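You operate a simulated robot arm through the tools that you are given. There is no shell and no other tool. Be economical: measure what you need, move in short steps, check, and stop when the job is done.

You are at the controls of a simulated two-armed robot. One attempt, no reset.

TASK
Wipe up the spill on the left end of the steel bench with the rag and put it back.

It is judged by the outcome, as a careful person would: the job done as asked, and still so three seconds after it is handed in. It fails if anything else is knocked over, pushed out of place, dropped, spilled or broken.

THE ROBOT
Two 7-joint arms with two-finger grippers on one trunk, on a base that drives. Base frame: it is fixed to the floor where the robot stands at the start and does not move with it; the origin is under the middle of the robot, x ahead of it, y to its left, z up. Readings come in m, rad, newtons and seconds.
The left shoulder is at the start at [0.06, 0.123, 0.92], the right one opposite. With the tool pointing down near the work surface each hand reaches from about 0.32 to 0.78 m from the robot's upright axis, wherever it stands, measured 20 degrees to its own side. Payload 1.47 kg a hand.
The TCP of each hand is the grasp point between the finger pads, 0.016 m short of the fingertips. In the tool frame z runs along the fingers and y along their closing line. Largest opening 0.087 m; the body of the gripper starts 0.055 m behind the TCP.
Orientation is that of the tool frame in the base frame, as a unit quaternion [x, y, z, w]. With the fingers straight down and closing along the base's y, the tool's x points along the base's -x, its y along +y and its z along -z.

THE INTERFACE
- The arms move only by the tool send_rows. It takes "left_deltas", "right_deltas" or both (then of equal length, played together; a hand with none holds still); each is a list of rows, each a list of 7 numbers: the shift along the base's x, y, z in m, then the turn, a rotation vector about the base's x, y, z in rad, then the opening, from 0 (shut) to 1 (fully open). In form: [[tx, ty, tz, ax, ay, az, jaw], ...]. A call has 1 to 8 rows; each row shifts and turns the commanded pose from where the row before left it. A row lasts 0.2 s, in which the tool goes at most 0.05 m and 0.15 rad; a call with a longer step from one row to the next is refused whole, and so is a gripper value outside its range. A pose out of reach is approached as far as the arm can. The call stops where the force on the tool passes 40 N (or 10 N more than at its start, if that is more) or the arm is blocked; 0.2 s more then pass. The fingers move at their own pace (about 0.153 m/s each) and stop on an object; they squeeze with about 28 N. The grip force told is the motor's: it shows also when the fingers shut on nothing. Time passes only in rows, and 0.2 s behind the last, so rows that do not move let the fingers close. It gives the time, the measured TCP pose, the force on the tool (base axes), the opening and the grip force at its end, in the units of the frame above (readings bear some noise), with the torque about the TCP (base axes, N m) and any sound that the robot's microphone picked up, and new pictures: "views" is both (left out), scene, wrist or none (wrist: the cameras of the hands that moved).
- Cameras (640 x 400 px; columns grow to the right, rows downward): "scene" is now at [0.0879, 0.0181, 1.4758]; the picture's right is [0.25, -0.97, 0.00], its down [-0.72, -0.19, -0.67] and it looks along [0.65, 0.17, -0.74] (base axes); focal length 250 px, centre (320, 200). "left" rides on the left gripper at [0.073, -0.012, -0.09] in its tool frame; the picture's right is [0.16, 0.99, 0.00], its down [-0.72, 0.12, -0.68] and it looks along [-0.67, 0.11, 0.73] (tool axes); focal length 247 px, centre (320, 200). "right" rides on the right gripper at [0.073, 0.012, -0.09] in its tool frame; the picture's right is [-0.16, 0.99, 0.00], its down [-0.72, -0.12, -0.68] and it looks along [-0.67, -0.11, 0.73] (tool axes); focal length 247 px, centre (320, 200). There is no depth. A picture from a camera that has moved, and an enlarged one, comes with that camera's place and axes in the base frame and with its lens.
- move_column(by): slides the trunk up (or, below 0, down) by that many m; the arms and the scene camera ride with it, the base frame stays. It gives what a move gives, with no picture.
- steer(legs): drives the robot by 1 to 6 legs, each [ahead, left, turn to the left] in m, m and rad, along the robot's own axes; the way and the turn of a leg run together, so that a leg with both is an arc; at most 1.5 m and 3.142 rad a leg. The arms and the cameras ride along, it lands a little off, and it stops where it bumps. It gives what a move gives, and a new picture of the scene camera.
- head_to(pan, tilt): turns the head with the scene camera to pan (to the left, within 2.094 rad either way) and tilt (down, from -0.506 to 1.204), counted from straight ahead of the robot. It gives what a move gives, and a new picture of the scene camera.
- inspect(camera, box): a new picture of the part [left, top, right, bottom] of that camera's present view, enlarged. It takes no simulated time.
- close_job(): hands the job in; it is judged then, once.

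Go step by step. Nothing tells you exact positions but the pictures and the camera data: compare them with the known pose of the tool, close in by small moves and look again before you grip or let go. The budget is 120 turns and 260 pictures, counting those below and the enlarged ones. Unless the task says otherwise, let go and move clear before handing in, and close with one line.

The tools are called after "Emit:" as name(argument=value, ...) on one line, values as JSON. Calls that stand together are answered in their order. send_rows: Moves the arms, as the interface text tells. Its arguments: {"type":"object","properties":{"left_deltas":{"type":"array"},"right_deltas":{"type":"array"},"views":{"type":"string","enum":["both","scene","wrist","none"]}},"required":[]} The other tools are called the same way: move_column (by) slides the trunk up or down; steer (legs) drives the base; head_to (pan, tilt) turns the head that bears the scene camera; inspect (camera, box) takes an enlarged picture of a part of a camera's view; close_job () hands the job in.

At the start:

```text
time_s: 0.0
left_eef_pos: [0.3857, 0.3194, 0.966]
left_orientation: [0.0, 1.0, 0.0, 0.0]
left_wrist_force: [-0.3, 0.0, -0.3]
left_wrist_torque: [0.01, 0.01, 0.03]
left_grip_width: 0.0869
left_grip_force: 0.1
right_eef_pos: [0.392, -0.0358, 0.9449]
right_orientation: [0.0, 1.0, 0.0, 0.0]
right_wrist_force: [0.0, 0.2, -0.5]
right_wrist_torque: [0.01, 0.0, 0.01]
right_grip_width: 0.0871
right_grip_force: 0.1
trunk travel left (down, up): [-0.075, 0.155]
robot x, y, heading: [0.0037, -0.0007, 0.002]
head pan, tilt: [0.255, 0.836]
```

scene: 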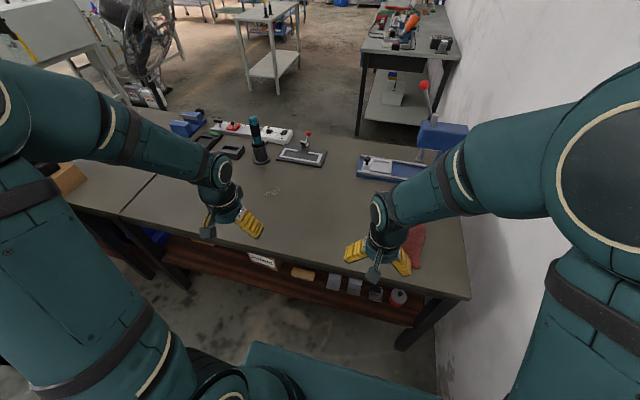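
right: 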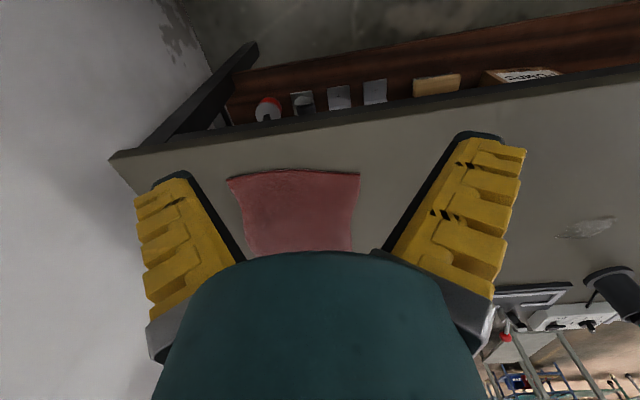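
left: 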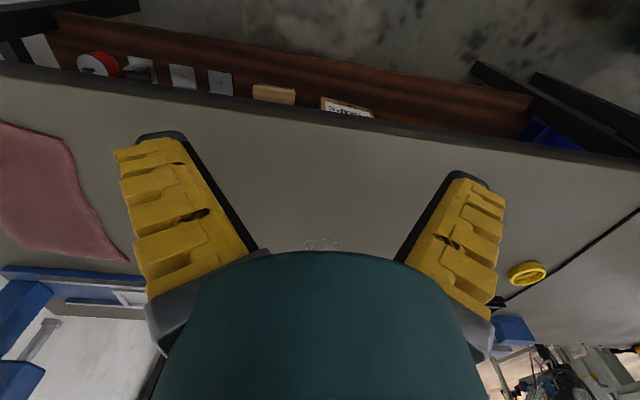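

I see a bench with a red rag near the right end and a faint mark in the middle; I need to find the spill and which bench is the steel one. I'll enlarge parts of the view first.

Emit:
inspect(camera="scene", box=[180, 100, 340, 220])

Emit:
inspect(camera="scene", box=[320, 120, 480, 300])

Emit:
head_to(pan=0.9, tilt=0.75)

```text
3.33 times, centred on (260, 160) of scene
camera zoom: at [0.0879, 0.0181, 1.4758], right [0.25, -0.97, 0.0], down [-0.72, -0.19, -0.67], along [0.65, 0.17, -0.74], focal length 832 px, centre (520, 333)
```

zoom: 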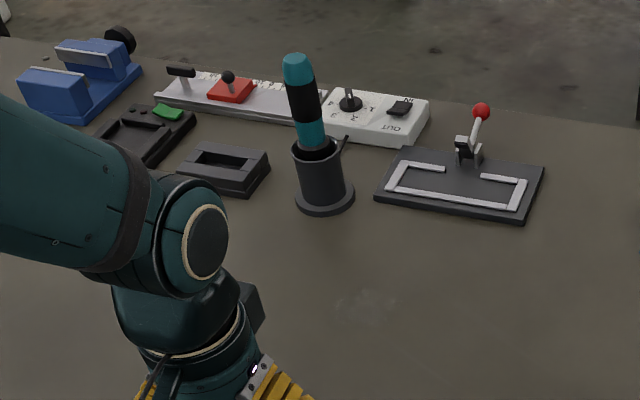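

```text
2.22 times, centred on (400, 210) of scene
camera zoom: at [0.0879, 0.0181, 1.4758], right [0.25, -0.97, 0.0], down [-0.72, -0.19, -0.67], along [0.65, 0.17, -0.74], focal length 555 px, centre (142, 178)
```

zoom: 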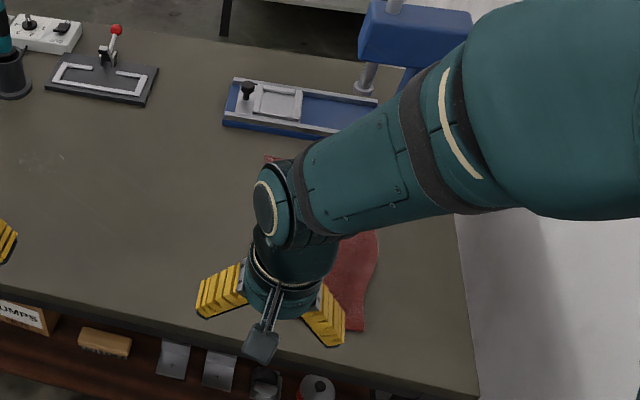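

```text
time_s: 1.0
left_eef_pos: [0.3863, 0.3188, 0.9658]
left_orientation: [0.0, 1.0, 0.0, 0.0]
left_wrist_force: [0.5, -0.5, -0.9]
left_wrist_torque: [-0.01, -0.03, 0.01]
left_grip_width: 0.0868
left_grip_force: 0.0
right_eef_pos: [0.3907, -0.0358, 0.9454]
right_orientation: [-0.001, 1.0, 0.0, 0.001]
right_wrist_force: [0.6, -0.5, 0.6]
right_wrist_torque: [-0.02, 0.02, -0.01]
right_grip_width: 0.0873
right_grip_force: 0.0
trunk travel left (down, up): [-0.075, 0.155]
robot x, y, heading: [-0.0026, -0.002, 0.005]
head pan, tilt: [0.901, 0.75]
camera scene: at [0.063, 0.0631, 1.4826], right [0.78, -0.62, 0.0], down [-0.42, -0.53, -0.73], along [0.45, 0.57, -0.68], focal length 250 px, centre (320, 200)
```

scene: 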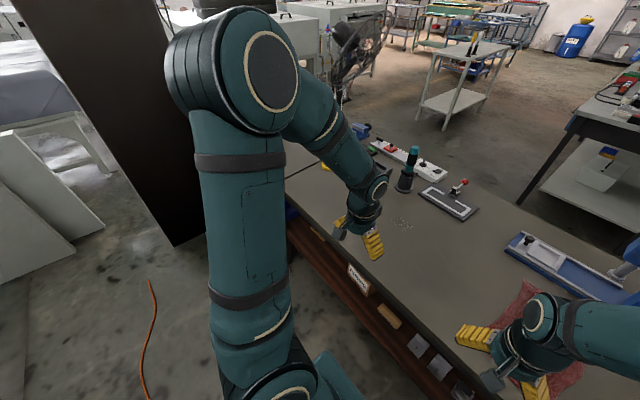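

A faint clear patch lies around (0.72, 0.39), but I must check the rest of the left end, which the left arm hides. I'll move the left hand to the left and look with its camera.

Emit:
send_rows(left_deltas=[[0, 0.04, 0.02, 0, 0, 0, 1], [0, 0.04, 0.02, 0, 0, 0, 1], [0, 0.04, 0.02, 0, 0, 0, 1], [0, 0.04, 0.02, 0, 0, 0, 1], [0, 0.04, 0.02, 0, 0, 0, 1], [0, 0.04, 0, 0, 0, 0, 1], [0, 0.04, 0, 0, 0, 0, 1]])

```text
time_s: 2.6
left_eef_pos: [0.3869, 0.6026, 1.0636]
left_orientation: [0.0, 1.0, 0.0, 0.001]
left_wrist_force: [0.0, -0.2, -1.3]
left_wrist_torque: [0.03, 0.03, -0.01]
left_grip_width: 0.0871
left_grip_force: 0.0
right_eef_pos: [0.3915, -0.0349, 0.9452]
right_orientation: [0.0, 1.0, 0.0, 0.0]
right_wrist_force: [-0.1, 0.6, 1.1]
right_wrist_torque: [0.02, 0.01, 0.02]
right_grip_width: 0.087
right_grip_force: 0.0
trunk travel left (down, up): [-0.075, 0.155]
robot x, y, heading: [0.0014, 0.002, 0.0]
head pan, tilt: [0.901, 0.75]
camera scene: at [0.0631, 0.064, 1.4826], right [0.78, -0.62, 0.0], down [-0.42, -0.54, -0.73], along [0.45, 0.57, -0.68], focal length 250 px, centre (320, 200)
camera left: at [0.3153, 0.5907, 1.1539], right [-0.16, 0.99, 0.0], down [0.72, 0.12, 0.68], along [0.67, 0.11, -0.73], focal length 247 px, centre (320, 200)
```

scene: 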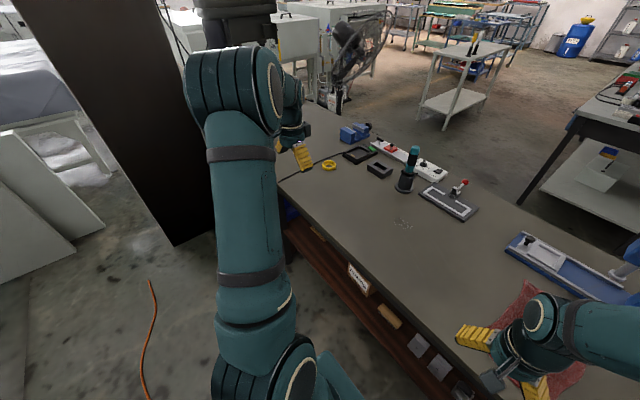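
left: 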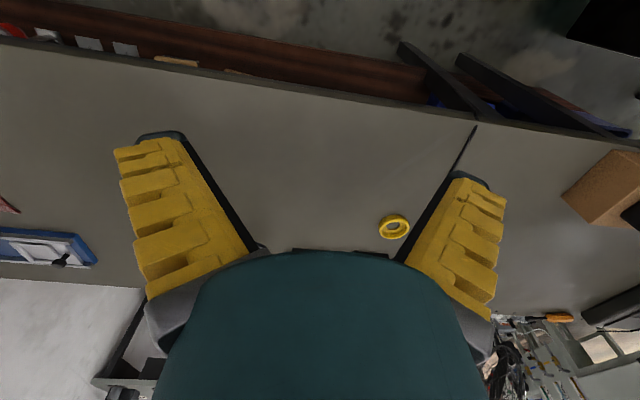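

Emit:
inspect(camera="left", box=[240, 60, 640, 310])

Emit:
inspect(camera="scene", box=[270, 90, 490, 270])

Emit:
head_to(pan=0.4, tilt=0.7)

```text
1.60 times, centred on (440, 185) of left
camera zoom: at [0.3153, 0.5907, 1.1539], right [-0.16, 0.99, 0.0], down [0.72, 0.12, 0.68], along [0.67, 0.11, -0.73], focal length 395 px, centre (128, 224)
```

zoom: 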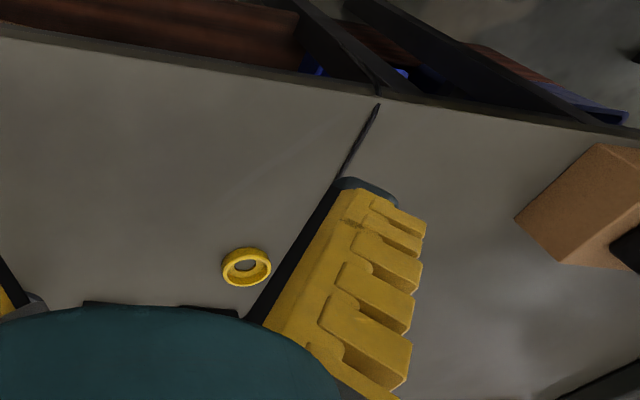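

```text
2.22 times, centred on (380, 180) of scene
camera zoom: at [0.0631, 0.064, 1.4826], right [0.78, -0.62, 0.0], down [-0.42, -0.54, -0.73], along [0.45, 0.57, -0.68], focal length 555 px, centre (187, 244)
```

zoom: 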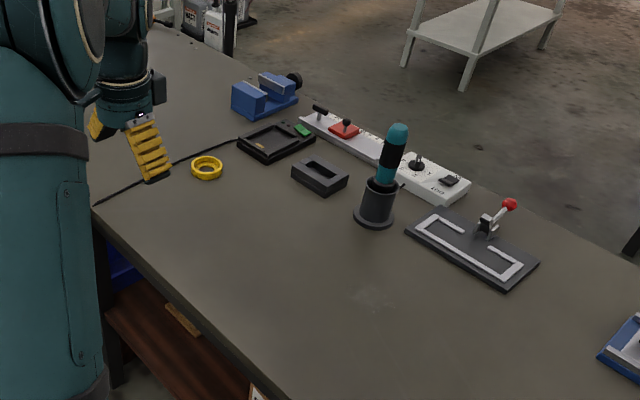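

```text
time_s: 3.6
left_eef_pos: [0.3875, 0.6011, 1.0639]
left_orientation: [0.0, 1.0, 0.0, 0.0]
left_wrist_force: [-0.1, 0.3, 0.1]
left_wrist_torque: [-0.02, -0.02, -0.01]
left_grip_width: 0.087
left_grip_force: 0.0
right_eef_pos: [0.3916, -0.0365, 0.945]
right_orientation: [0.001, 1.0, 0.0, 0.0]
right_wrist_force: [0.0, 0.3, -0.7]
right_wrist_torque: [0.01, 0.0, 0.03]
right_grip_width: 0.0871
right_grip_force: 0.0
trunk travel left (down, up): [-0.075, 0.155]
robot x, y, heading: [-0.0019, 0.001, -0.003]
head pan, tilt: [0.4, 0.7]
camera scene: at [0.0897, 0.0313, 1.4869], right [0.39, -0.92, 0.0], down [-0.59, -0.25, -0.76], along [0.7, 0.3, -0.64], focal length 250 px, centre (320, 200)
```

scene: 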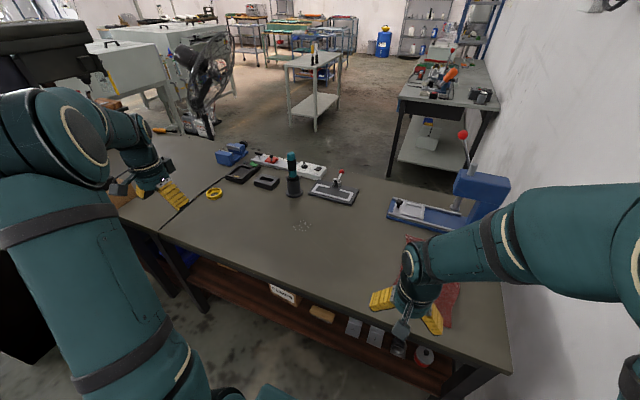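

Emit:
inspect(camera="right", box=[480, 160, 640, 280])

Emit:
inspect(camera="scene", box=[100, 130, 340, 290])

Emit:
inspect(camera="left", box=[180, 60, 480, 260])

```text
3.33 times, centred on (560, 220) of right
camera zoom: at [0.32, -0.0255, 1.034], right [0.16, 0.99, 0.0], down [0.72, -0.12, 0.68], along [0.67, -0.11, -0.73], focal length 823 px, centre (-480, 133)
```

zoom: 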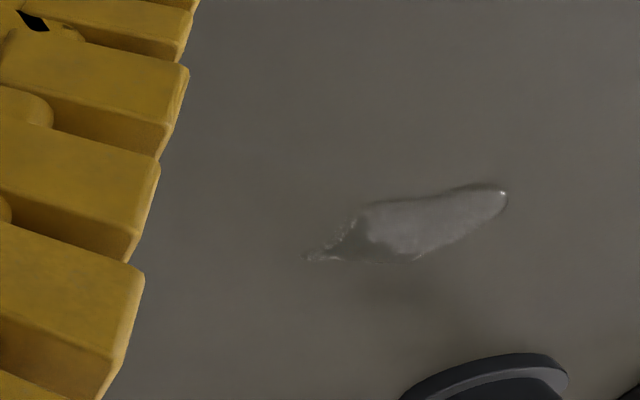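

```text
2.50 times, centred on (220, 210) of scene
camera zoom: at [0.0897, 0.0313, 1.4869], right [0.39, -0.92, 0.0], down [-0.59, -0.25, -0.76], along [0.7, 0.3, -0.64], focal length 624 px, centre (570, 175)
```

zoom: 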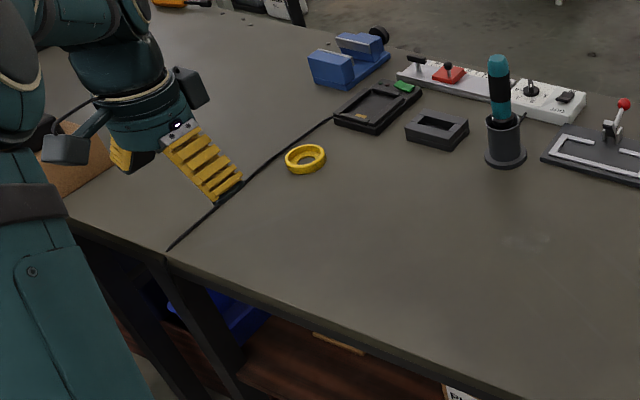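

```text
2.00 times, centred on (330, 160) of left
camera zoom: at [0.3153, 0.5892, 1.1544], right [-0.16, 0.99, 0.0], down [0.72, 0.12, 0.68], along [0.67, 0.11, -0.73], focal length 494 px, centre (300, 280)
```

zoom: 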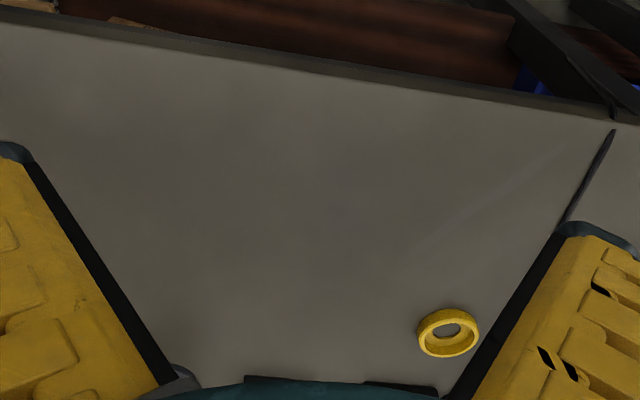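

The clear puddle is at about (0.71, 0.37) on this bench, and the rag spans roughly x 0.53–0.84, y −0.22–0. I'll use the right hand for everything, so I'll move the robot left and a little ahead so that both are in reach.

Emit:
steer(legs=[[0, 0.2, 0], [0.08, 0, 0]])

Emit:
head_to(pan=-0.15, tilt=0.85)

```text
time_s: 6.6
left_eef_pos: [0.465, 0.8069, 1.0629]
left_orientation: [-0.002, 1.0, -0.001, -0.001]
left_wrist_force: [0.6, 0.4, -0.2]
left_wrist_torque: [0.0, 0.01, 0.04]
left_grip_width: 0.0868
left_grip_force: 0.1
right_eef_pos: [0.472, 0.169, 0.9452]
right_orientation: [-0.003, 1.0, 0.001, -0.002]
right_wrist_force: [1.2, 0.1, -0.2]
right_wrist_torque: [-0.04, -0.02, 0.01]
right_grip_width: 0.0872
right_grip_force: 0.0
trunk travel left (down, up): [-0.075, 0.155]
robot x, y, heading: [0.08, 0.2044, 0.006]
head pan, tilt: [0.4, 0.7]
camera scene: at [0.1705, 0.2351, 1.4868], right [0.39, -0.92, 0.0], down [-0.59, -0.25, -0.76], along [0.7, 0.3, -0.64], focal length 250 px, centre (320, 200)
```

scene: 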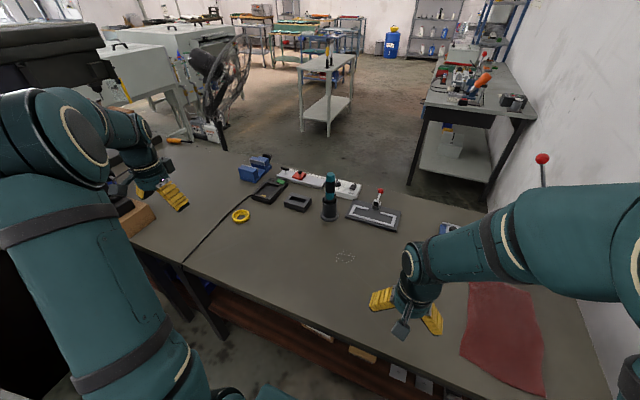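

```text
time_s: 7.6
left_eef_pos: [0.4648, 0.8065, 1.0646]
left_orientation: [-0.003, 1.0, 0.0, 0.0]
left_wrist_force: [0.1, 0.4, -0.3]
left_wrist_torque: [0.03, 0.03, -0.02]
left_grip_width: 0.0871
left_grip_force: 0.0
right_eef_pos: [0.4713, 0.1698, 0.945]
right_orientation: [-0.003, 1.0, 0.001, 0.0]
right_wrist_force: [-1.1, -0.4, 0.0]
right_wrist_torque: [0.0, -0.03, -0.02]
right_grip_width: 0.087
right_grip_force: 0.0
trunk travel left (down, up): [-0.075, 0.155]
robot x, y, heading: [0.0783, 0.2057, 0.005]
head pan, tilt: [-0.15, 0.85]
camera scene: at [0.1684, 0.1904, 1.4746], right [-0.14, -0.99, 0.0], down [-0.74, 0.11, -0.66], along [0.65, -0.09, -0.75], focal length 250 px, centre (320, 200)
```

scene: 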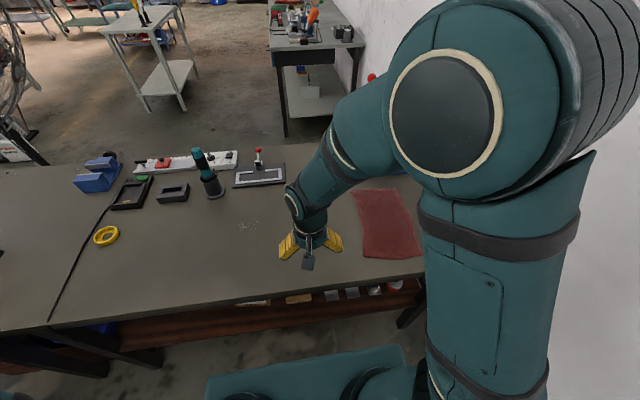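

Spill re-measured at about (0.715, 0.375), rag centre about (0.68, −0.11) with bench top near z 0.75. I'll bring the right hand above the rag and look.

Emit:
send_rows(right_deltas=[[0.025, -0.04, 0, 0, 0, 0, 1], [0.025, -0.04, 0, 0, 0, 0, 1], [0.025, -0.04, 0, 0, 0, 0, 1], [0.025, -0.04, 0, 0, 0, 0, 1], [0.025, -0.04, 0, 0, 0, 0, 1], [0.025, -0.04, 0, 0, 0, 0, 1], [0.03, -0.035, -0.02, 0, 0, 0, 1], [0, 0, -0.03, 0, 0, 0, 1]])

```text
refused: row 7 steps farther than a row can; nothing moved
```

Emit:
send_rows(right_deltas=[[0.025, -0.04, 0, 0, 0, 0, 1], [0.025, -0.04, 0, 0, 0, 0, 1], [0.025, -0.04, 0, 0, 0, 0, 1], [0.025, -0.04, 0, 0, 0, 0, 1], [0.025, -0.04, 0, 0, 0, 0, 1], [0.025, -0.04, 0, 0, 0, 0, 1], [0.03, -0.035, -0.01, 0, 0, 0, 1], [0, 0, -0.04, 0, 0, 0, 1]])

```text
time_s: 9.4
left_eef_pos: [0.463, 0.8068, 1.0635]
left_orientation: [-0.002, 1.0, 0.0, -0.001]
left_wrist_force: [-0.3, -0.5, 0.1]
left_wrist_torque: [0.02, -0.01, -0.03]
left_grip_width: 0.0868
left_grip_force: 0.0
right_eef_pos: [0.6531, -0.1062, 0.8953]
right_orientation: [-0.002, 1.0, -0.001, -0.001]
right_wrist_force: [0.1, -0.4, -0.2]
right_wrist_torque: [0.0, 0.02, -0.01]
right_grip_width: 0.0868
right_grip_force: 0.1
trunk travel left (down, up): [-0.075, 0.155]
robot x, y, heading: [0.0817, 0.2056, 0.002]
head pan, tilt: [-0.15, 0.85]
camera scene: at [0.1688, 0.1903, 1.4746], right [-0.14, -0.99, 0.0], down [-0.74, 0.11, -0.66], along [0.65, -0.1, -0.75], focal length 250 px, centre (320, 200)
camera right: at [0.5804, -0.096, 0.9838], right [0.15, 0.99, 0.0], down [0.72, -0.11, 0.68], along [0.67, -0.1, -0.73], focal length 247 px, centre (320, 200)
```

scene: 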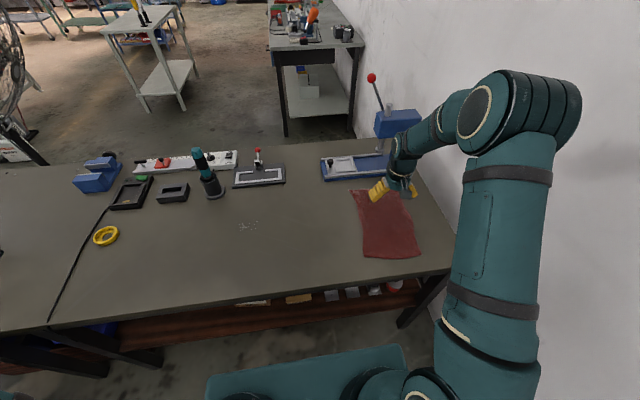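
right: 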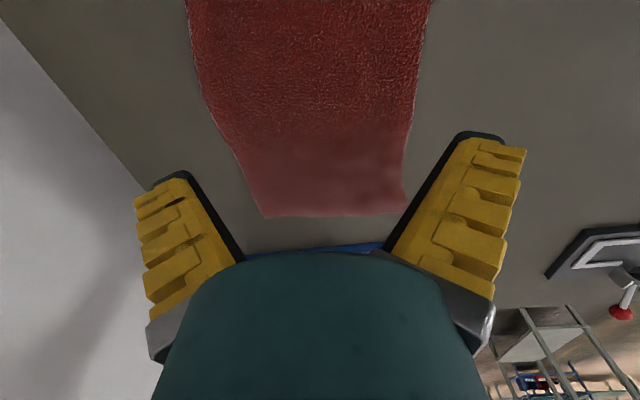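

The hand is over the rag's middle. I'll lower it toward the cloth.

Emit:
send_rows(right_deltas=[[0.02, 0, -0.04, 0, 0, 0, 1], [0, 0, -0.04, 0, 0, 0, 1], [0, 0, -0.02, 0, 0, 0, 1], [0, 0, 0, 0, 0, 0, 1]])

```text
time_s: 10.4
left_eef_pos: [0.4642, 0.8066, 1.0636]
left_orientation: [-0.003, 1.0, 0.0, 0.001]
left_wrist_force: [-0.3, -0.7, -0.7]
left_wrist_torque: [0.03, -0.03, 0.03]
left_grip_width: 0.087
left_grip_force: 0.0
right_eef_pos: [0.6726, -0.1075, 0.7919]
right_orientation: [-0.002, 1.0, 0.0, 0.0]
right_wrist_force: [-0.3, -0.5, 0.6]
right_wrist_torque: [0.02, 0.02, 0.01]
right_grip_width: 0.0869
right_grip_force: 0.1
trunk travel left (down, up): [-0.075, 0.155]
robot x, y, heading: [0.0767, 0.2029, 0.005]
head pan, tilt: [-0.15, 0.85]
camera scene: at [0.1682, 0.1905, 1.4747], right [-0.14, -0.99, 0.0], down [-0.74, 0.11, -0.66], along [0.65, -0.1, -0.75], focal length 250 px, centre (320, 200)
camera right: at [0.5996, -0.0967, 0.8818], right [0.15, 0.99, 0.0], down [0.72, -0.11, 0.68], along [0.67, -0.1, -0.73], focal length 247 px, centre (320, 200)
```

scene: 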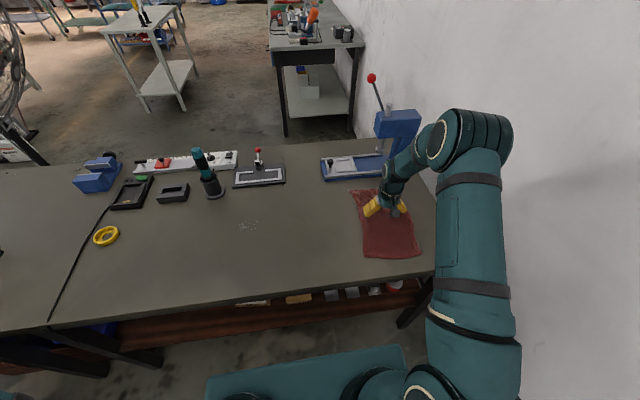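
right: 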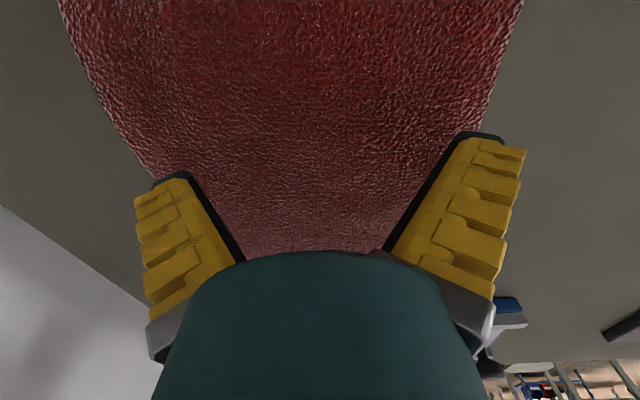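

Tips are about 25 mm above the cloth. I'll come down in small steps until light contact.

Emit:
send_rows(right_deltas=[[0, 0, -0.01, 0, 0, 0, 1], [0, 0, -0.006, 0, 0, 0, 1], [0, 0, -0.004, 0, 0, 0, 1], [0, 0, -0.003, 0, 0, 0, 1], [0, 0, 0, 0, 0, 0, 1]], views="none")

```text
time_s: 11.6
left_eef_pos: [0.4655, 0.8065, 1.0637]
left_orientation: [-0.003, 1.0, 0.0, 0.0]
left_wrist_force: [-0.3, 0.0, -0.3]
left_wrist_torque: [0.02, 0.01, 0.01]
left_grip_width: 0.087
left_grip_force: 0.0
right_eef_pos: [0.6699, -0.1048, 0.7727]
right_orientation: [-0.003, 1.0, 0.0, 0.0]
right_wrist_force: [-1.0, -0.8, 0.7]
right_wrist_torque: [0.01, 0.04, 0.0]
right_grip_width: 0.0869
right_grip_force: 0.1
trunk travel left (down, up): [-0.075, 0.155]
robot x, y, heading: [0.0819, 0.2023, 0.006]
head pan, tilt: [-0.15, 0.85]
```

Emit:
send_rows(right_deltas=[[0, 0, -0.003, 0, 0, 0, 1], [0, 0, -0.002, 0, 0, 0, 1], [0, 0, -0.002, 0, 0, 0, 1], [0, 0, 0, 0, 0, 0, 1]], views="none")

```text
time_s: 12.6
left_eef_pos: [0.4647, 0.8066, 1.0632]
left_orientation: [-0.002, 1.0, -0.001, 0.0]
left_wrist_force: [0.5, 0.1, 0.1]
left_wrist_torque: [0.01, 0.01, -0.01]
left_grip_width: 0.0868
left_grip_force: 0.0
right_eef_pos: [0.6706, -0.1061, 0.7661]
right_orientation: [-0.003, 1.0, 0.0, 0.001]
right_wrist_force: [-0.4, -0.2, 6.4]
right_wrist_torque: [0.04, 0.0, 0.02]
right_grip_width: 0.0873
right_grip_force: 0.0
trunk travel left (down, up): [-0.075, 0.155]
robot x, y, heading: [0.0817, 0.2061, 0.007]
head pan, tilt: [-0.15, 0.85]
```

Contact at z 0.766 with 6 N. Now I'll close the fingers to gather the cloth.

Emit:
send_rows(right_deltas=[[0, 0, 0, 0, 0, 0, 0.5], [0, 0, 0, 0, 0, 0, 0.2], [0, 0, 0, 0, 0, 0, 0], [0, 0, 0, 0, 0, 0, 0], [0, 0, 0, 0, 0, 0, 0]])

```text
time_s: 13.1
left_eef_pos: [0.4607, 0.809, 1.0625]
left_orientation: [-0.002, 1.0, -0.001, 0.001]
left_wrist_force: [0.5, -0.7, 0.0]
left_wrist_torque: [-0.01, -0.01, -0.03]
left_grip_width: 0.0869
left_grip_force: 0.2
right_eef_pos: [0.6784, -0.1043, 0.7776]
right_orientation: [-0.004, 1.0, -0.002, 0.013]
right_wrist_force: [5.4, 0.1, 37.0]
right_wrist_torque: [0.04, -0.04, -0.01]
right_grip_width: 0.0022
right_grip_force: 26.8
trunk travel left (down, up): [-0.075, 0.155]
robot x, y, heading: [0.0833, 0.2047, 0.007]
head pan, tilt: [-0.15, 0.85]
stopped in row 2 (right hand): the force on the tool passed its limit at 42 N (the readings are from after the stop); the commanded pose is now the measured one
camera scene: at [0.1647, 0.1924, 1.4753], right [-0.14, -0.99, 0.0], down [-0.74, 0.11, -0.66], along [0.66, -0.1, -0.75], focal length 250 px, centre (320, 200)
camera right: at [0.604, -0.094, 0.8637], right [0.15, 0.99, 0.0], down [0.71, -0.11, 0.7], along [0.69, -0.1, -0.72], focal length 247 px, centre (320, 200)
```

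scene: 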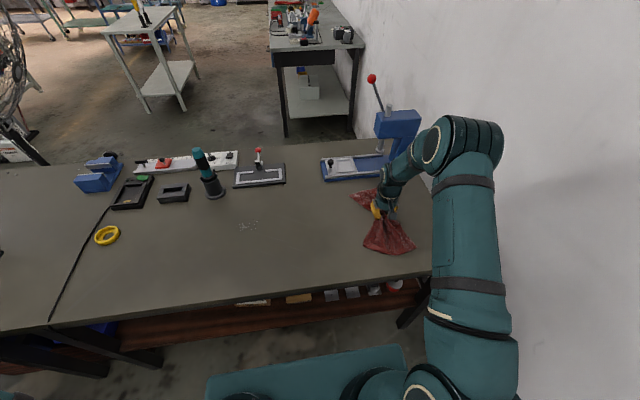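
right: 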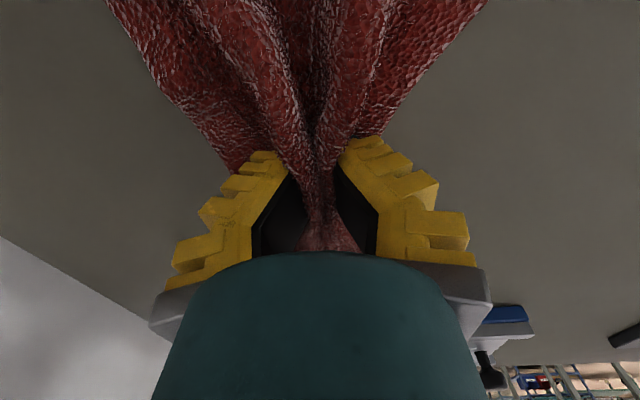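

The rag is gathered in the fingers. I'll lift it and check.

Emit:
send_rows(right_deltas=[[0, 0, 0.02, 0, 0, 0, 0], [0, 0, 0.03, 0, 0, 0, 0], [-0.01, 0.01, 0.04, 0, 0, 0, 0], [-0.01, 0.01, 0.04, 0, 0, 0, 0], [0, 0.0, 0.03, 0, 0, 0, 0], [0, 0, 0.02, 0, 0, 0, 0], [0, 0, 0, 0, 0, 0, 0]])

```text
time_s: 14.7
left_eef_pos: [0.4644, 0.807, 1.0642]
left_orientation: [-0.002, 1.0, 0.0, 0.0]
left_wrist_force: [-0.1, -0.4, 0.4]
left_wrist_torque: [-0.01, 0.0, 0.02]
left_grip_width: 0.0868
left_grip_force: 0.0
right_eef_pos: [0.6564, -0.0848, 0.9505]
right_orientation: [-0.003, 1.0, -0.001, 0.005]
right_wrist_force: [0.1, -0.2, -0.4]
right_wrist_torque: [-0.02, 0.0, 0.0]
right_grip_width: 0.0013
right_grip_force: 27.8
trunk travel left (down, up): [-0.075, 0.155]
robot x, y, heading: [0.0839, 0.2044, 0.001]
head pan, tilt: [-0.15, 0.85]
camera scene: at [0.1686, 0.1904, 1.4746], right [-0.14, -0.99, 0.0], down [-0.74, 0.11, -0.66], along [0.65, -0.1, -0.75], focal length 250 px, centre (320, 200)
camera right: at [0.5836, -0.0752, 1.0383], right [0.15, 0.99, 0.0], down [0.72, -0.11, 0.69], along [0.68, -0.1, -0.73], focal length 247 px, centre (320, 200)
```

scene: 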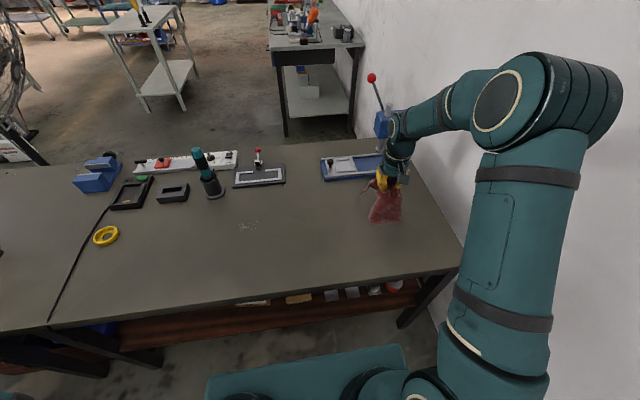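
right: 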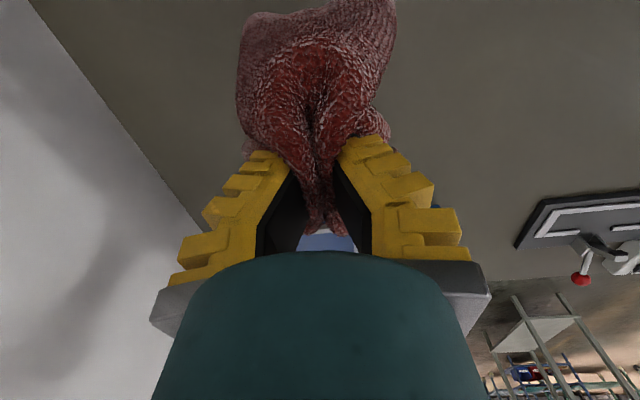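

The rag is held. I'll carry it across the empty bench to above the spill.

Emit:
send_rows(right_deltas=[[0, 0.04, 0, 0, 0, 0, 0], [0, 0.042, 0, 0, 0, 0, 0], [0, 0.042, 0, 0, 0, 0, 0], [0, 0.042, 0, 0, 0, 0, 0], [0, 0.042, 0, 0, 0, 0, 0], [0, 0.042, 0, 0, 0, 0, 0]], views="none")

Emit:
send_rows(right_deltas=[[0.01, 0.042, 0, 0, 0, 0, 0], [0.01, 0.042, 0, 0, 0, 0, 0], [0.01, 0.042, 0, 0, 0, 0, 0], [0.01, 0.04, 0, 0, 0, 0, 0], [0.01, 0.04, 0, 0, 0, 0, 0], [0, 0, -0.04, 0, 0, 0, 0], [0, 0, 0, 0, 0, 0, 0]])

```text
time_s: 16.1
left_eef_pos: [0.4642, 0.8071, 1.0628]
left_orientation: [-0.002, 1.0, 0.0, 0.0]
left_wrist_force: [-0.2, 0.7, -0.6]
left_wrist_torque: [-0.01, 0.02, -0.02]
left_grip_width: 0.087
left_grip_force: 0.1
right_eef_pos: [0.658, 0.1644, 0.9484]
right_orientation: [-0.002, 1.0, -0.001, 0.006]
right_wrist_force: [-0.6, 0.5, 0.3]
right_wrist_torque: [-0.02, 0.01, 0.04]
right_grip_width: 0.001
right_grip_force: 27.5
trunk travel left (down, up): [-0.075, 0.155]
robot x, y, heading: [0.0773, 0.2048, 0.004]
head pan, tilt: [-0.15, 0.85]
```

```text
time_s: 17.7
left_eef_pos: [0.4649, 0.8075, 1.0634]
left_orientation: [-0.003, 1.0, -0.001, 0.001]
left_wrist_force: [-0.6, -0.3, -0.3]
left_wrist_torque: [0.0, 0.01, 0.0]
left_grip_width: 0.0868
left_grip_force: 0.1
right_eef_pos: [0.7044, 0.3699, 0.9113]
right_orientation: [-0.004, 1.0, 0.0, 0.005]
right_wrist_force: [0.1, -0.7, -0.6]
right_wrist_torque: [-0.04, 0.0, 0.02]
right_grip_width: 0.0011
right_grip_force: 28.2
trunk travel left (down, up): [-0.075, 0.155]
robot x, y, heading: [0.0802, 0.2054, 0.004]
head pan, tilt: [-0.15, 0.85]
camera scene: at [0.1682, 0.1907, 1.4747], right [-0.14, -0.99, 0.0], down [-0.74, 0.11, -0.66], along [0.65, -0.1, -0.75], focal length 250 px, centre (320, 200)
camera right: at [0.6322, 0.3799, 0.9988], right [0.15, 0.99, 0.0], down [0.72, -0.11, 0.69], along [0.68, -0.1, -0.73], focal length 247 px, centre (320, 200)
```

scene: 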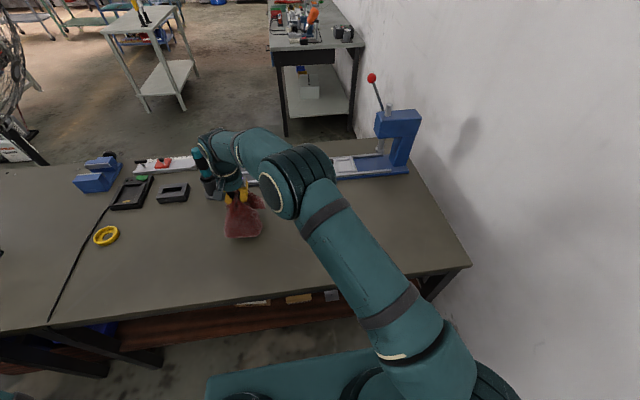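
right: 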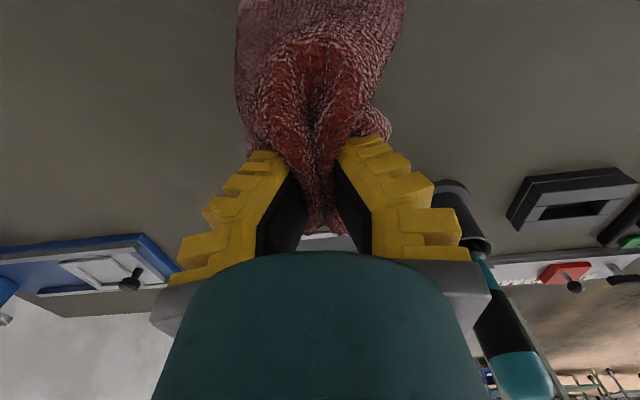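

Over the spill. I'll lower the rag onto the bench.

Emit:
send_rows(right_deltas=[[0, 0, -0.04, 0, 0, 0, 0], [0, 0, -0.04, 0, 0, 0, 0], [0.0, 0, -0.02, 0, 0, 0, 0], [0, 0, -0.02, 0, 0, 0, 0], [0, 0, -0.01, 0, 0, 0, 0], [0, 0, -0.005, 0, 0, 0, 0], [0, 0, 0, 0, 0, 0, 0]])

```text
time_s: 19.3
left_eef_pos: [0.4618, 0.8065, 1.0652]
left_orientation: [-0.002, 1.0, 0.0, 0.001]
left_wrist_force: [0.5, -0.5, 0.4]
left_wrist_torque: [0.01, 0.03, 0.0]
left_grip_width: 0.0869
left_grip_force: 0.1
right_eef_pos: [0.7063, 0.3687, 0.7771]
right_orientation: [-0.003, 1.0, 0.001, 0.007]
right_wrist_force: [0.5, -3.5, 24.3]
right_wrist_torque: [-0.06, 0.0, -0.01]
right_grip_width: 0.0079
right_grip_force: 28.3
trunk travel left (down, up): [-0.075, 0.155]
robot x, y, heading: [0.0798, 0.2022, 0.007]
head pan, tilt: [-0.15, 0.85]
camera scene: at [0.1663, 0.1895, 1.4749], right [-0.14, -0.99, 0.0], down [-0.74, 0.11, -0.66], along [0.65, -0.09, -0.75], focal length 250 px, centre (320, 200)
camera right: at [0.6326, 0.3782, 0.8659], right [0.15, 0.99, 0.0], down [0.71, -0.11, 0.69], along [0.68, -0.1, -0.72], focal length 247 px, centre (320, 200)
```

scene: 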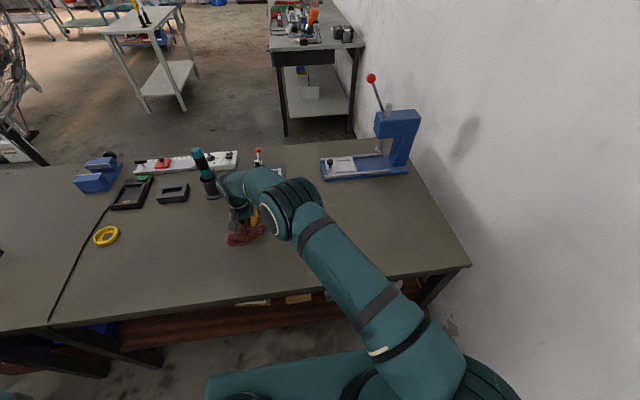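
right: 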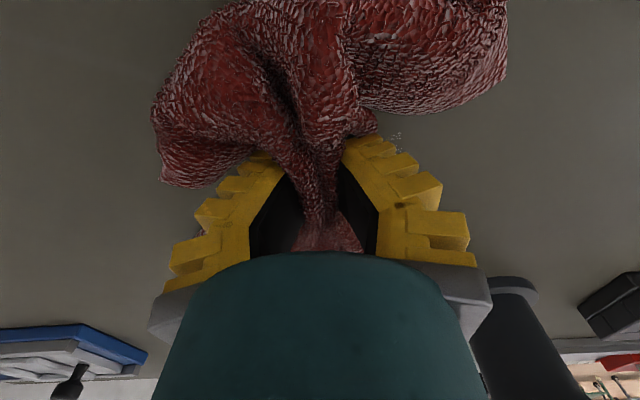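

Pressing with 24 N, and a bit of the spill shows just left of the fingers. I'll ease off slightly and wipe left–right in slow strokes.

Emit:
send_rows(right_deltas=[[0, 0.015, 0.003, 0, 0, 0, 0], [0, 0.025, 0, 0, 0, 0, 0], [0, 0.025, 0, 0, 0, 0, 0], [0.01, -0.025, 0, 0, 0, 0, 0], [0, -0.025, 0, 0, 0, 0, 0], [0, -0.025, 0, 0, 0, 0, 0], [0, -0.025, 0, 0, 0, 0, 0], [0, -0.025, 0, 0, 0, 0, 0]])

```text
time_s: 21.1
left_eef_pos: [0.4628, 0.8064, 1.065]
left_orientation: [-0.003, 1.0, 0.0, 0.001]
left_wrist_force: [0.5, 0.7, 0.7]
left_wrist_torque: [-0.03, -0.02, -0.02]
left_grip_width: 0.0869
left_grip_force: 0.0
right_eef_pos: [0.7159, 0.3094, 0.7786]
right_orientation: [-0.002, 1.0, 0.0, 0.007]
right_wrist_force: [0.6, 6.4, 20.7]
right_wrist_torque: [0.07, -0.01, 0.02]
right_grip_width: 0.0081
right_grip_force: 27.8
trunk travel left (down, up): [-0.075, 0.155]
robot x, y, heading: [0.0786, 0.2047, 0.006]
head pan, tilt: [-0.15, 0.85]
camera scene: at [0.1666, 0.1904, 1.4748], right [-0.14, -0.99, 0.0], down [-0.74, 0.11, -0.66], along [0.65, -0.1, -0.75], focal length 250 px, centre (320, 200)
camera right: at [0.6422, 0.3198, 0.8658], right [0.15, 0.99, 0.0], down [0.71, -0.11, 0.69], along [0.68, -0.1, -0.72], focal length 247 px, centre (320, 200)
```

scene: 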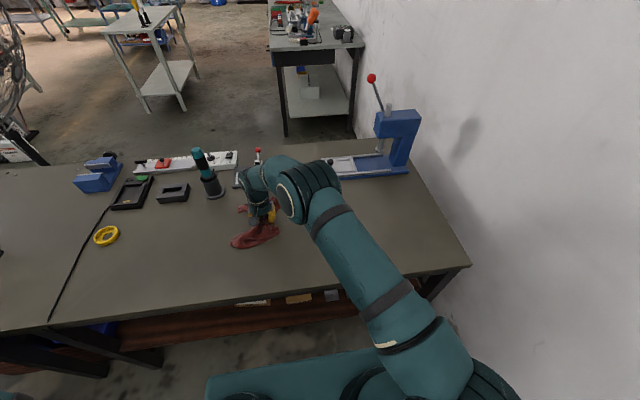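
right: 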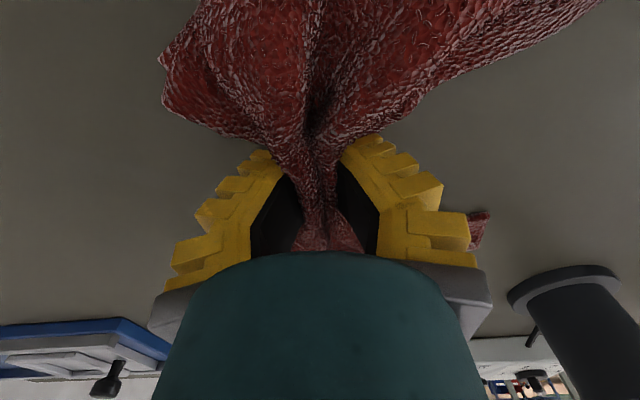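

The visible part is gone. I'll do more strokes covering neighbouring lanes.

Emit:
send_rows(right_deltas=[[0.012, 0.025, 0, 0, 0, 0, 0], [0.01, 0.03, 0, 0, 0, 0, 0], [0, 0.03, 0, 0, 0, 0, 0], [0, 0.03, 0, 0, 0, 0, 0], [0, 0.03, 0, 0, 0, 0, 0], [-0.025, 0, 0, 0, 0, 0, 0], [-0.025, 0, 0, 0, 0, 0, 0]], views="none")

Emit:
send_rows(right_deltas=[[0, -0.03, 0, 0, 0, 0, 0], [0, -0.03, 0, 0, 0, 0, 0], [0, -0.03, 0, 0, 0, 0, 0], [0, -0.03, 0, 0, 0, 0, 0], [-0.02, 0.03, 0, 0, 0, 0, 0], [0, 0.03, 0, 0, 0, 0, 0], [0, 0.03, 0, 0, 0, 0, 0], [0, 0.03, 0, 0, 0, 0, 0]], views="none")

Emit:
send_rows(right_deltas=[[0.03, 0, 0, 0, 0, 0, 0], [0.0, -0.03, 0, 0, 0, 0, 0], [0, -0.03, 0, 0, 0, 0, 0], [0, -0.03, 0, 0, 0, 0, 0], [0, -0.03, 0, 0, 0, 0, 0], [0, 0, 0.03, 0, 0, 0, 0], [0, -0.02, 0.04, 0, 0, 0, 0], [0, -0.02, 0.04, 0, 0, 0, 0]], views="none")

Emit:
send_rows(right_deltas=[[0, -0.02, 0.04, 0, 0, 0, 0], [0, -0.04, 0.02, 0, 0, 0, 0], [0, -0.04, 0, 0, 0, 0, 0], [0, -0.04, 0, 0, 0, 0, 0], [0, -0.04, 0, 0, 0, 0, 0]])

```text
time_s: 22.7
left_eef_pos: [0.4631, 0.806, 1.0662]
left_orientation: [-0.004, 1.0, 0.0, 0.0]
left_wrist_force: [1.6, -1.3, 0.4]
left_wrist_torque: [0.02, 0.01, -0.01]
left_grip_width: 0.087
left_grip_force: 0.0
right_eef_pos: [0.696, 0.442, 0.7778]
right_orientation: [-0.003, 1.0, 0.0, 0.007]
right_wrist_force: [5.0, -5.4, 20.7]
right_wrist_torque: [-0.14, -0.05, 0.0]
right_grip_width: 0.0071
right_grip_force: 28.4
right hand out of reach, approached as far as the arm can: row 3, 4, 5, 6, 7
trunk travel left (down, up): [-0.075, 0.155]
robot x, y, heading: [0.0821, 0.2032, 0.007]
head pan, tilt: [-0.15, 0.85]
```

```text
time_s: 23.4
left_eef_pos: [0.462, 0.8066, 1.0642]
left_orientation: [-0.003, 1.0, 0.0, 0.0]
left_wrist_force: [0.1, 0.2, 0.4]
left_wrist_torque: [0.0, 0.02, 0.0]
left_grip_width: 0.0868
left_grip_force: 0.1
right_eef_pos: [0.7257, 0.3996, 0.7784]
right_orientation: [-0.004, 1.0, 0.004, 0.009]
right_wrist_force: [-5.6, -3.6, 20.7]
right_wrist_torque: [-0.03, 0.07, 0.01]
right_grip_width: 0.0094
right_grip_force: 28.4
right hand out of reach, approached as far as the arm can: row 1, 2, 3
trunk travel left (down, up): [-0.075, 0.155]
robot x, y, heading: [0.0802, 0.2076, 0.011]
head pan, tilt: [-0.15, 0.85]
stopped in row 3 (right hand): the force on the tool passed its limit at 42 N (the readings are from after the stop); the commanded pose is now the measured one
```

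```text
time_s: 25.2
left_eef_pos: [0.4643, 0.8078, 1.0636]
left_orientation: [-0.003, 1.0, 0.0, 0.0]
left_wrist_force: [0.0, 0.1, 0.8]
left_wrist_torque: [0.0, 0.01, -0.03]
left_grip_width: 0.0868
left_grip_force: 0.1
right_eef_pos: [0.7312, 0.2287, 0.8826]
right_orientation: [-0.004, 1.0, 0.002, 0.005]
right_wrist_force: [0.0, 0.7, -0.5]
right_wrist_torque: [0.04, -0.03, 0.03]
right_grip_width: 0.0012
right_grip_force: 28.5
right hand out of reach, approached as far as the arm can: row 1
trunk travel left (down, up): [-0.075, 0.155]
robot x, y, heading: [0.0776, 0.2077, 0.005]
head pan, tilt: [-0.15, 0.85]
```

```text
time_s: 26.4
left_eef_pos: [0.464, 0.8063, 1.0643]
left_orientation: [-0.003, 1.0, 0.0, 0.0]
left_wrist_force: [-1.2, 0.3, 0.8]
left_wrist_torque: [0.05, -0.01, -0.03]
left_grip_width: 0.0867
left_grip_force: 0.1
right_eef_pos: [0.7343, 0.0463, 0.94]
right_orientation: [-0.003, 1.0, 0.003, 0.006]
right_wrist_force: [0.2, 0.2, 0.1]
right_wrist_torque: [-0.03, 0.0, 0.01]
right_grip_width: 0.0014
right_grip_force: 28.2
trunk travel left (down, up): [-0.075, 0.155]
robot x, y, heading: [0.081, 0.2057, 0.011]
head pan, tilt: [-0.15, 0.85]
camera scene: at [0.1683, 0.1898, 1.4746], right [-0.14, -0.99, 0.0], down [-0.74, 0.11, -0.66], along [0.65, -0.09, -0.75], focal length 250 px, centre (320, 200)
camera right: at [0.6623, 0.056, 1.0284], right [0.15, 0.99, 0.01], down [0.72, -0.11, 0.69], along [0.68, -0.1, -0.72], focal length 247 px, centre (320, 200)
```

scene: 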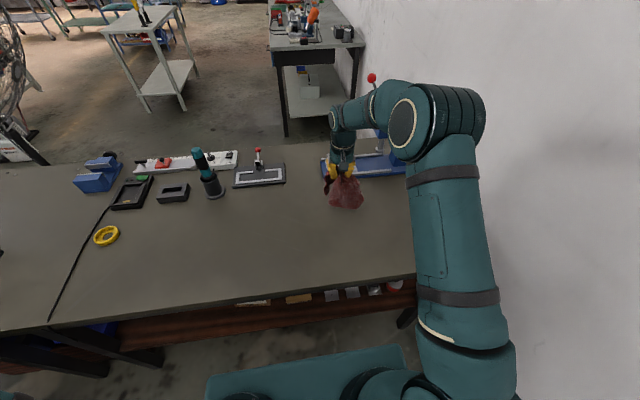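
right: 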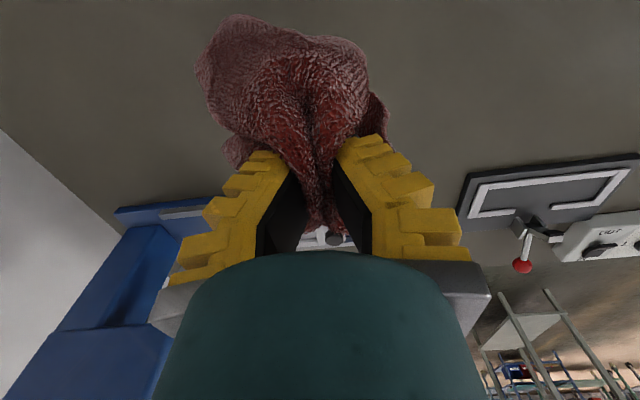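

I'll check the spill area closely before putting the rag back, moving the hand away from the blue press.

Emit:
inspect(camera="scene", box=[170, 160, 330, 290])

Emit:
send_rows(right_deltas=[[-0.04, 0, 0, 0, 0, 0, 0], [-0.04, 0, 0, 0, 0, 0, 0], [-0.04, 0, 0, 0, 0, 0, 0], [0, 0, 0, 0, 0, 0, 0]], views="none")

Emit:
inspect(camera="right", box=[400, 0, 640, 250])

Emit:
head_to(pan=0.5, tilt=0.8)

```text
3.08 times, centred on (250, 225) of scene
camera zoom: at [0.1683, 0.1898, 1.4746], right [-0.14, -0.99, 0.0], down [-0.74, 0.11, -0.66], along [0.65, -0.09, -0.75], focal length 768 px, centre (535, 123)
```

zoom: 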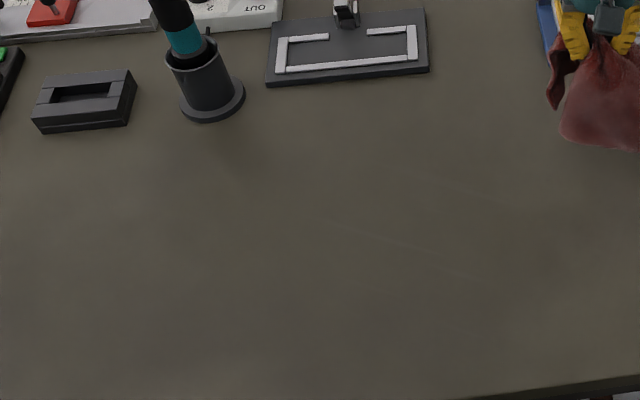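

```text
time_s: 27.4
left_eef_pos: [0.4636, 0.8078, 1.0636]
left_orientation: [-0.003, 1.0, 0.001, 0.001]
left_wrist_force: [0.5, -0.5, 0.5]
left_wrist_torque: [-0.03, 0.02, 0.0]
left_grip_width: 0.0869
left_grip_force: 0.1
right_eef_pos: [0.6117, 0.0446, 0.9399]
right_orientation: [-0.003, 1.0, 0.001, 0.006]
right_wrist_force: [-0.3, -0.5, 0.0]
right_wrist_torque: [0.03, -0.01, -0.01]
right_grip_width: 0.0014
right_grip_force: 28.2
trunk travel left (down, up): [-0.075, 0.155]
robot x, y, heading: [0.0771, 0.2043, 0.007]
head pan, tilt: [-0.15, 0.85]
```

```text
1.60 times, centred on (520, 125) of right
camera zoom: at [0.5394, 0.0547, 1.0287], right [0.15, 0.99, 0.01], down [0.72, -0.11, 0.69], along [0.68, -0.1, -0.73], focal length 395 px, centre (0, 320)
```

zoom: 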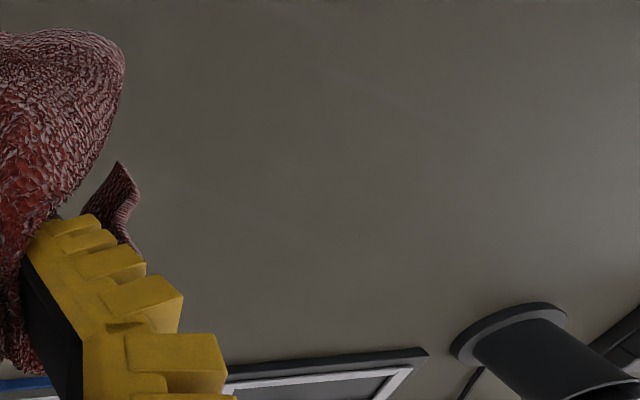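

```text
time_s: 28.4
left_eef_pos: [0.4642, 0.8076, 1.0637]
left_orientation: [-0.003, 1.0, 0.0, -0.001]
left_wrist_force: [0.6, -0.3, 0.9]
left_wrist_torque: [0.0, 0.0, -0.02]
left_grip_width: 0.0872
left_grip_force: 0.0
right_eef_pos: [0.612, 0.0465, 0.942]
right_orientation: [-0.004, 1.0, 0.002, 0.006]
right_wrist_force: [-0.2, -0.4, -0.7]
right_wrist_torque: [0.03, -0.02, 0.01]
right_grip_width: 0.001
right_grip_force: 28.0
trunk travel left (down, up): [-0.075, 0.155]
robot x, y, heading: [0.0809, 0.2031, 0.011]
head pan, tilt: [0.499, 0.799]
camera scene: at [0.1615, 0.2409, 1.4786], right [0.48, -0.88, 0.0], down [-0.63, -0.35, -0.7], along [0.61, 0.34, -0.72], focal length 250 px, centre (320, 200)
```

scene: 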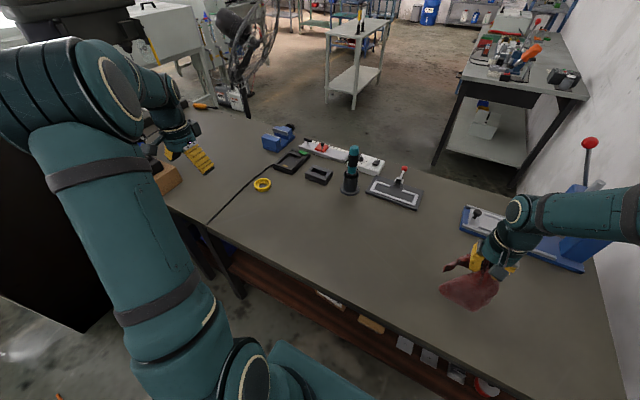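

The spot looks clean. I'll scan the rest of the left part for any other wet patch.

Emit:
inspect(camera="scene", box=[200, 150, 440, 310])

Emit:
inspect(camera="left", box=[0, 0, 640, 400])

```text
2.50 times, centred on (320, 230) of scene
camera zoom: at [0.1615, 0.2409, 1.4786], right [0.48, -0.88, 0.0], down [-0.63, -0.35, -0.7], along [0.61, 0.34, -0.72], focal length 624 px, centre (320, 125)
```

zoom: 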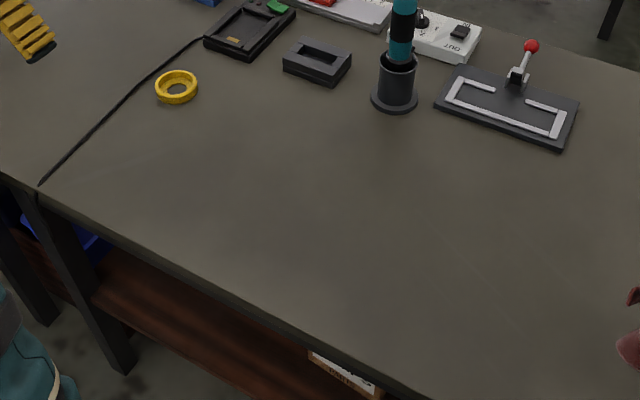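

```text
1.00 times, centred on (320, 200) of left (not enlarged: the box is as wide or as high as the picture)
camera zoom: at [0.3909, 0.7951, 1.1543], right [-0.16, 0.99, 0.0], down [0.72, 0.12, 0.68], along [0.67, 0.11, -0.73], focal length 247 px, centre (320, 200)
```

zoom: 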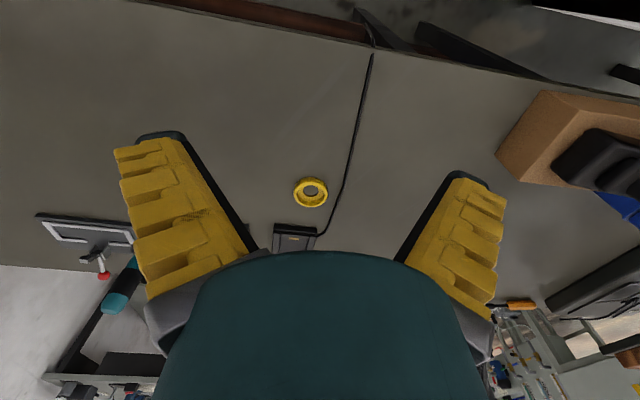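

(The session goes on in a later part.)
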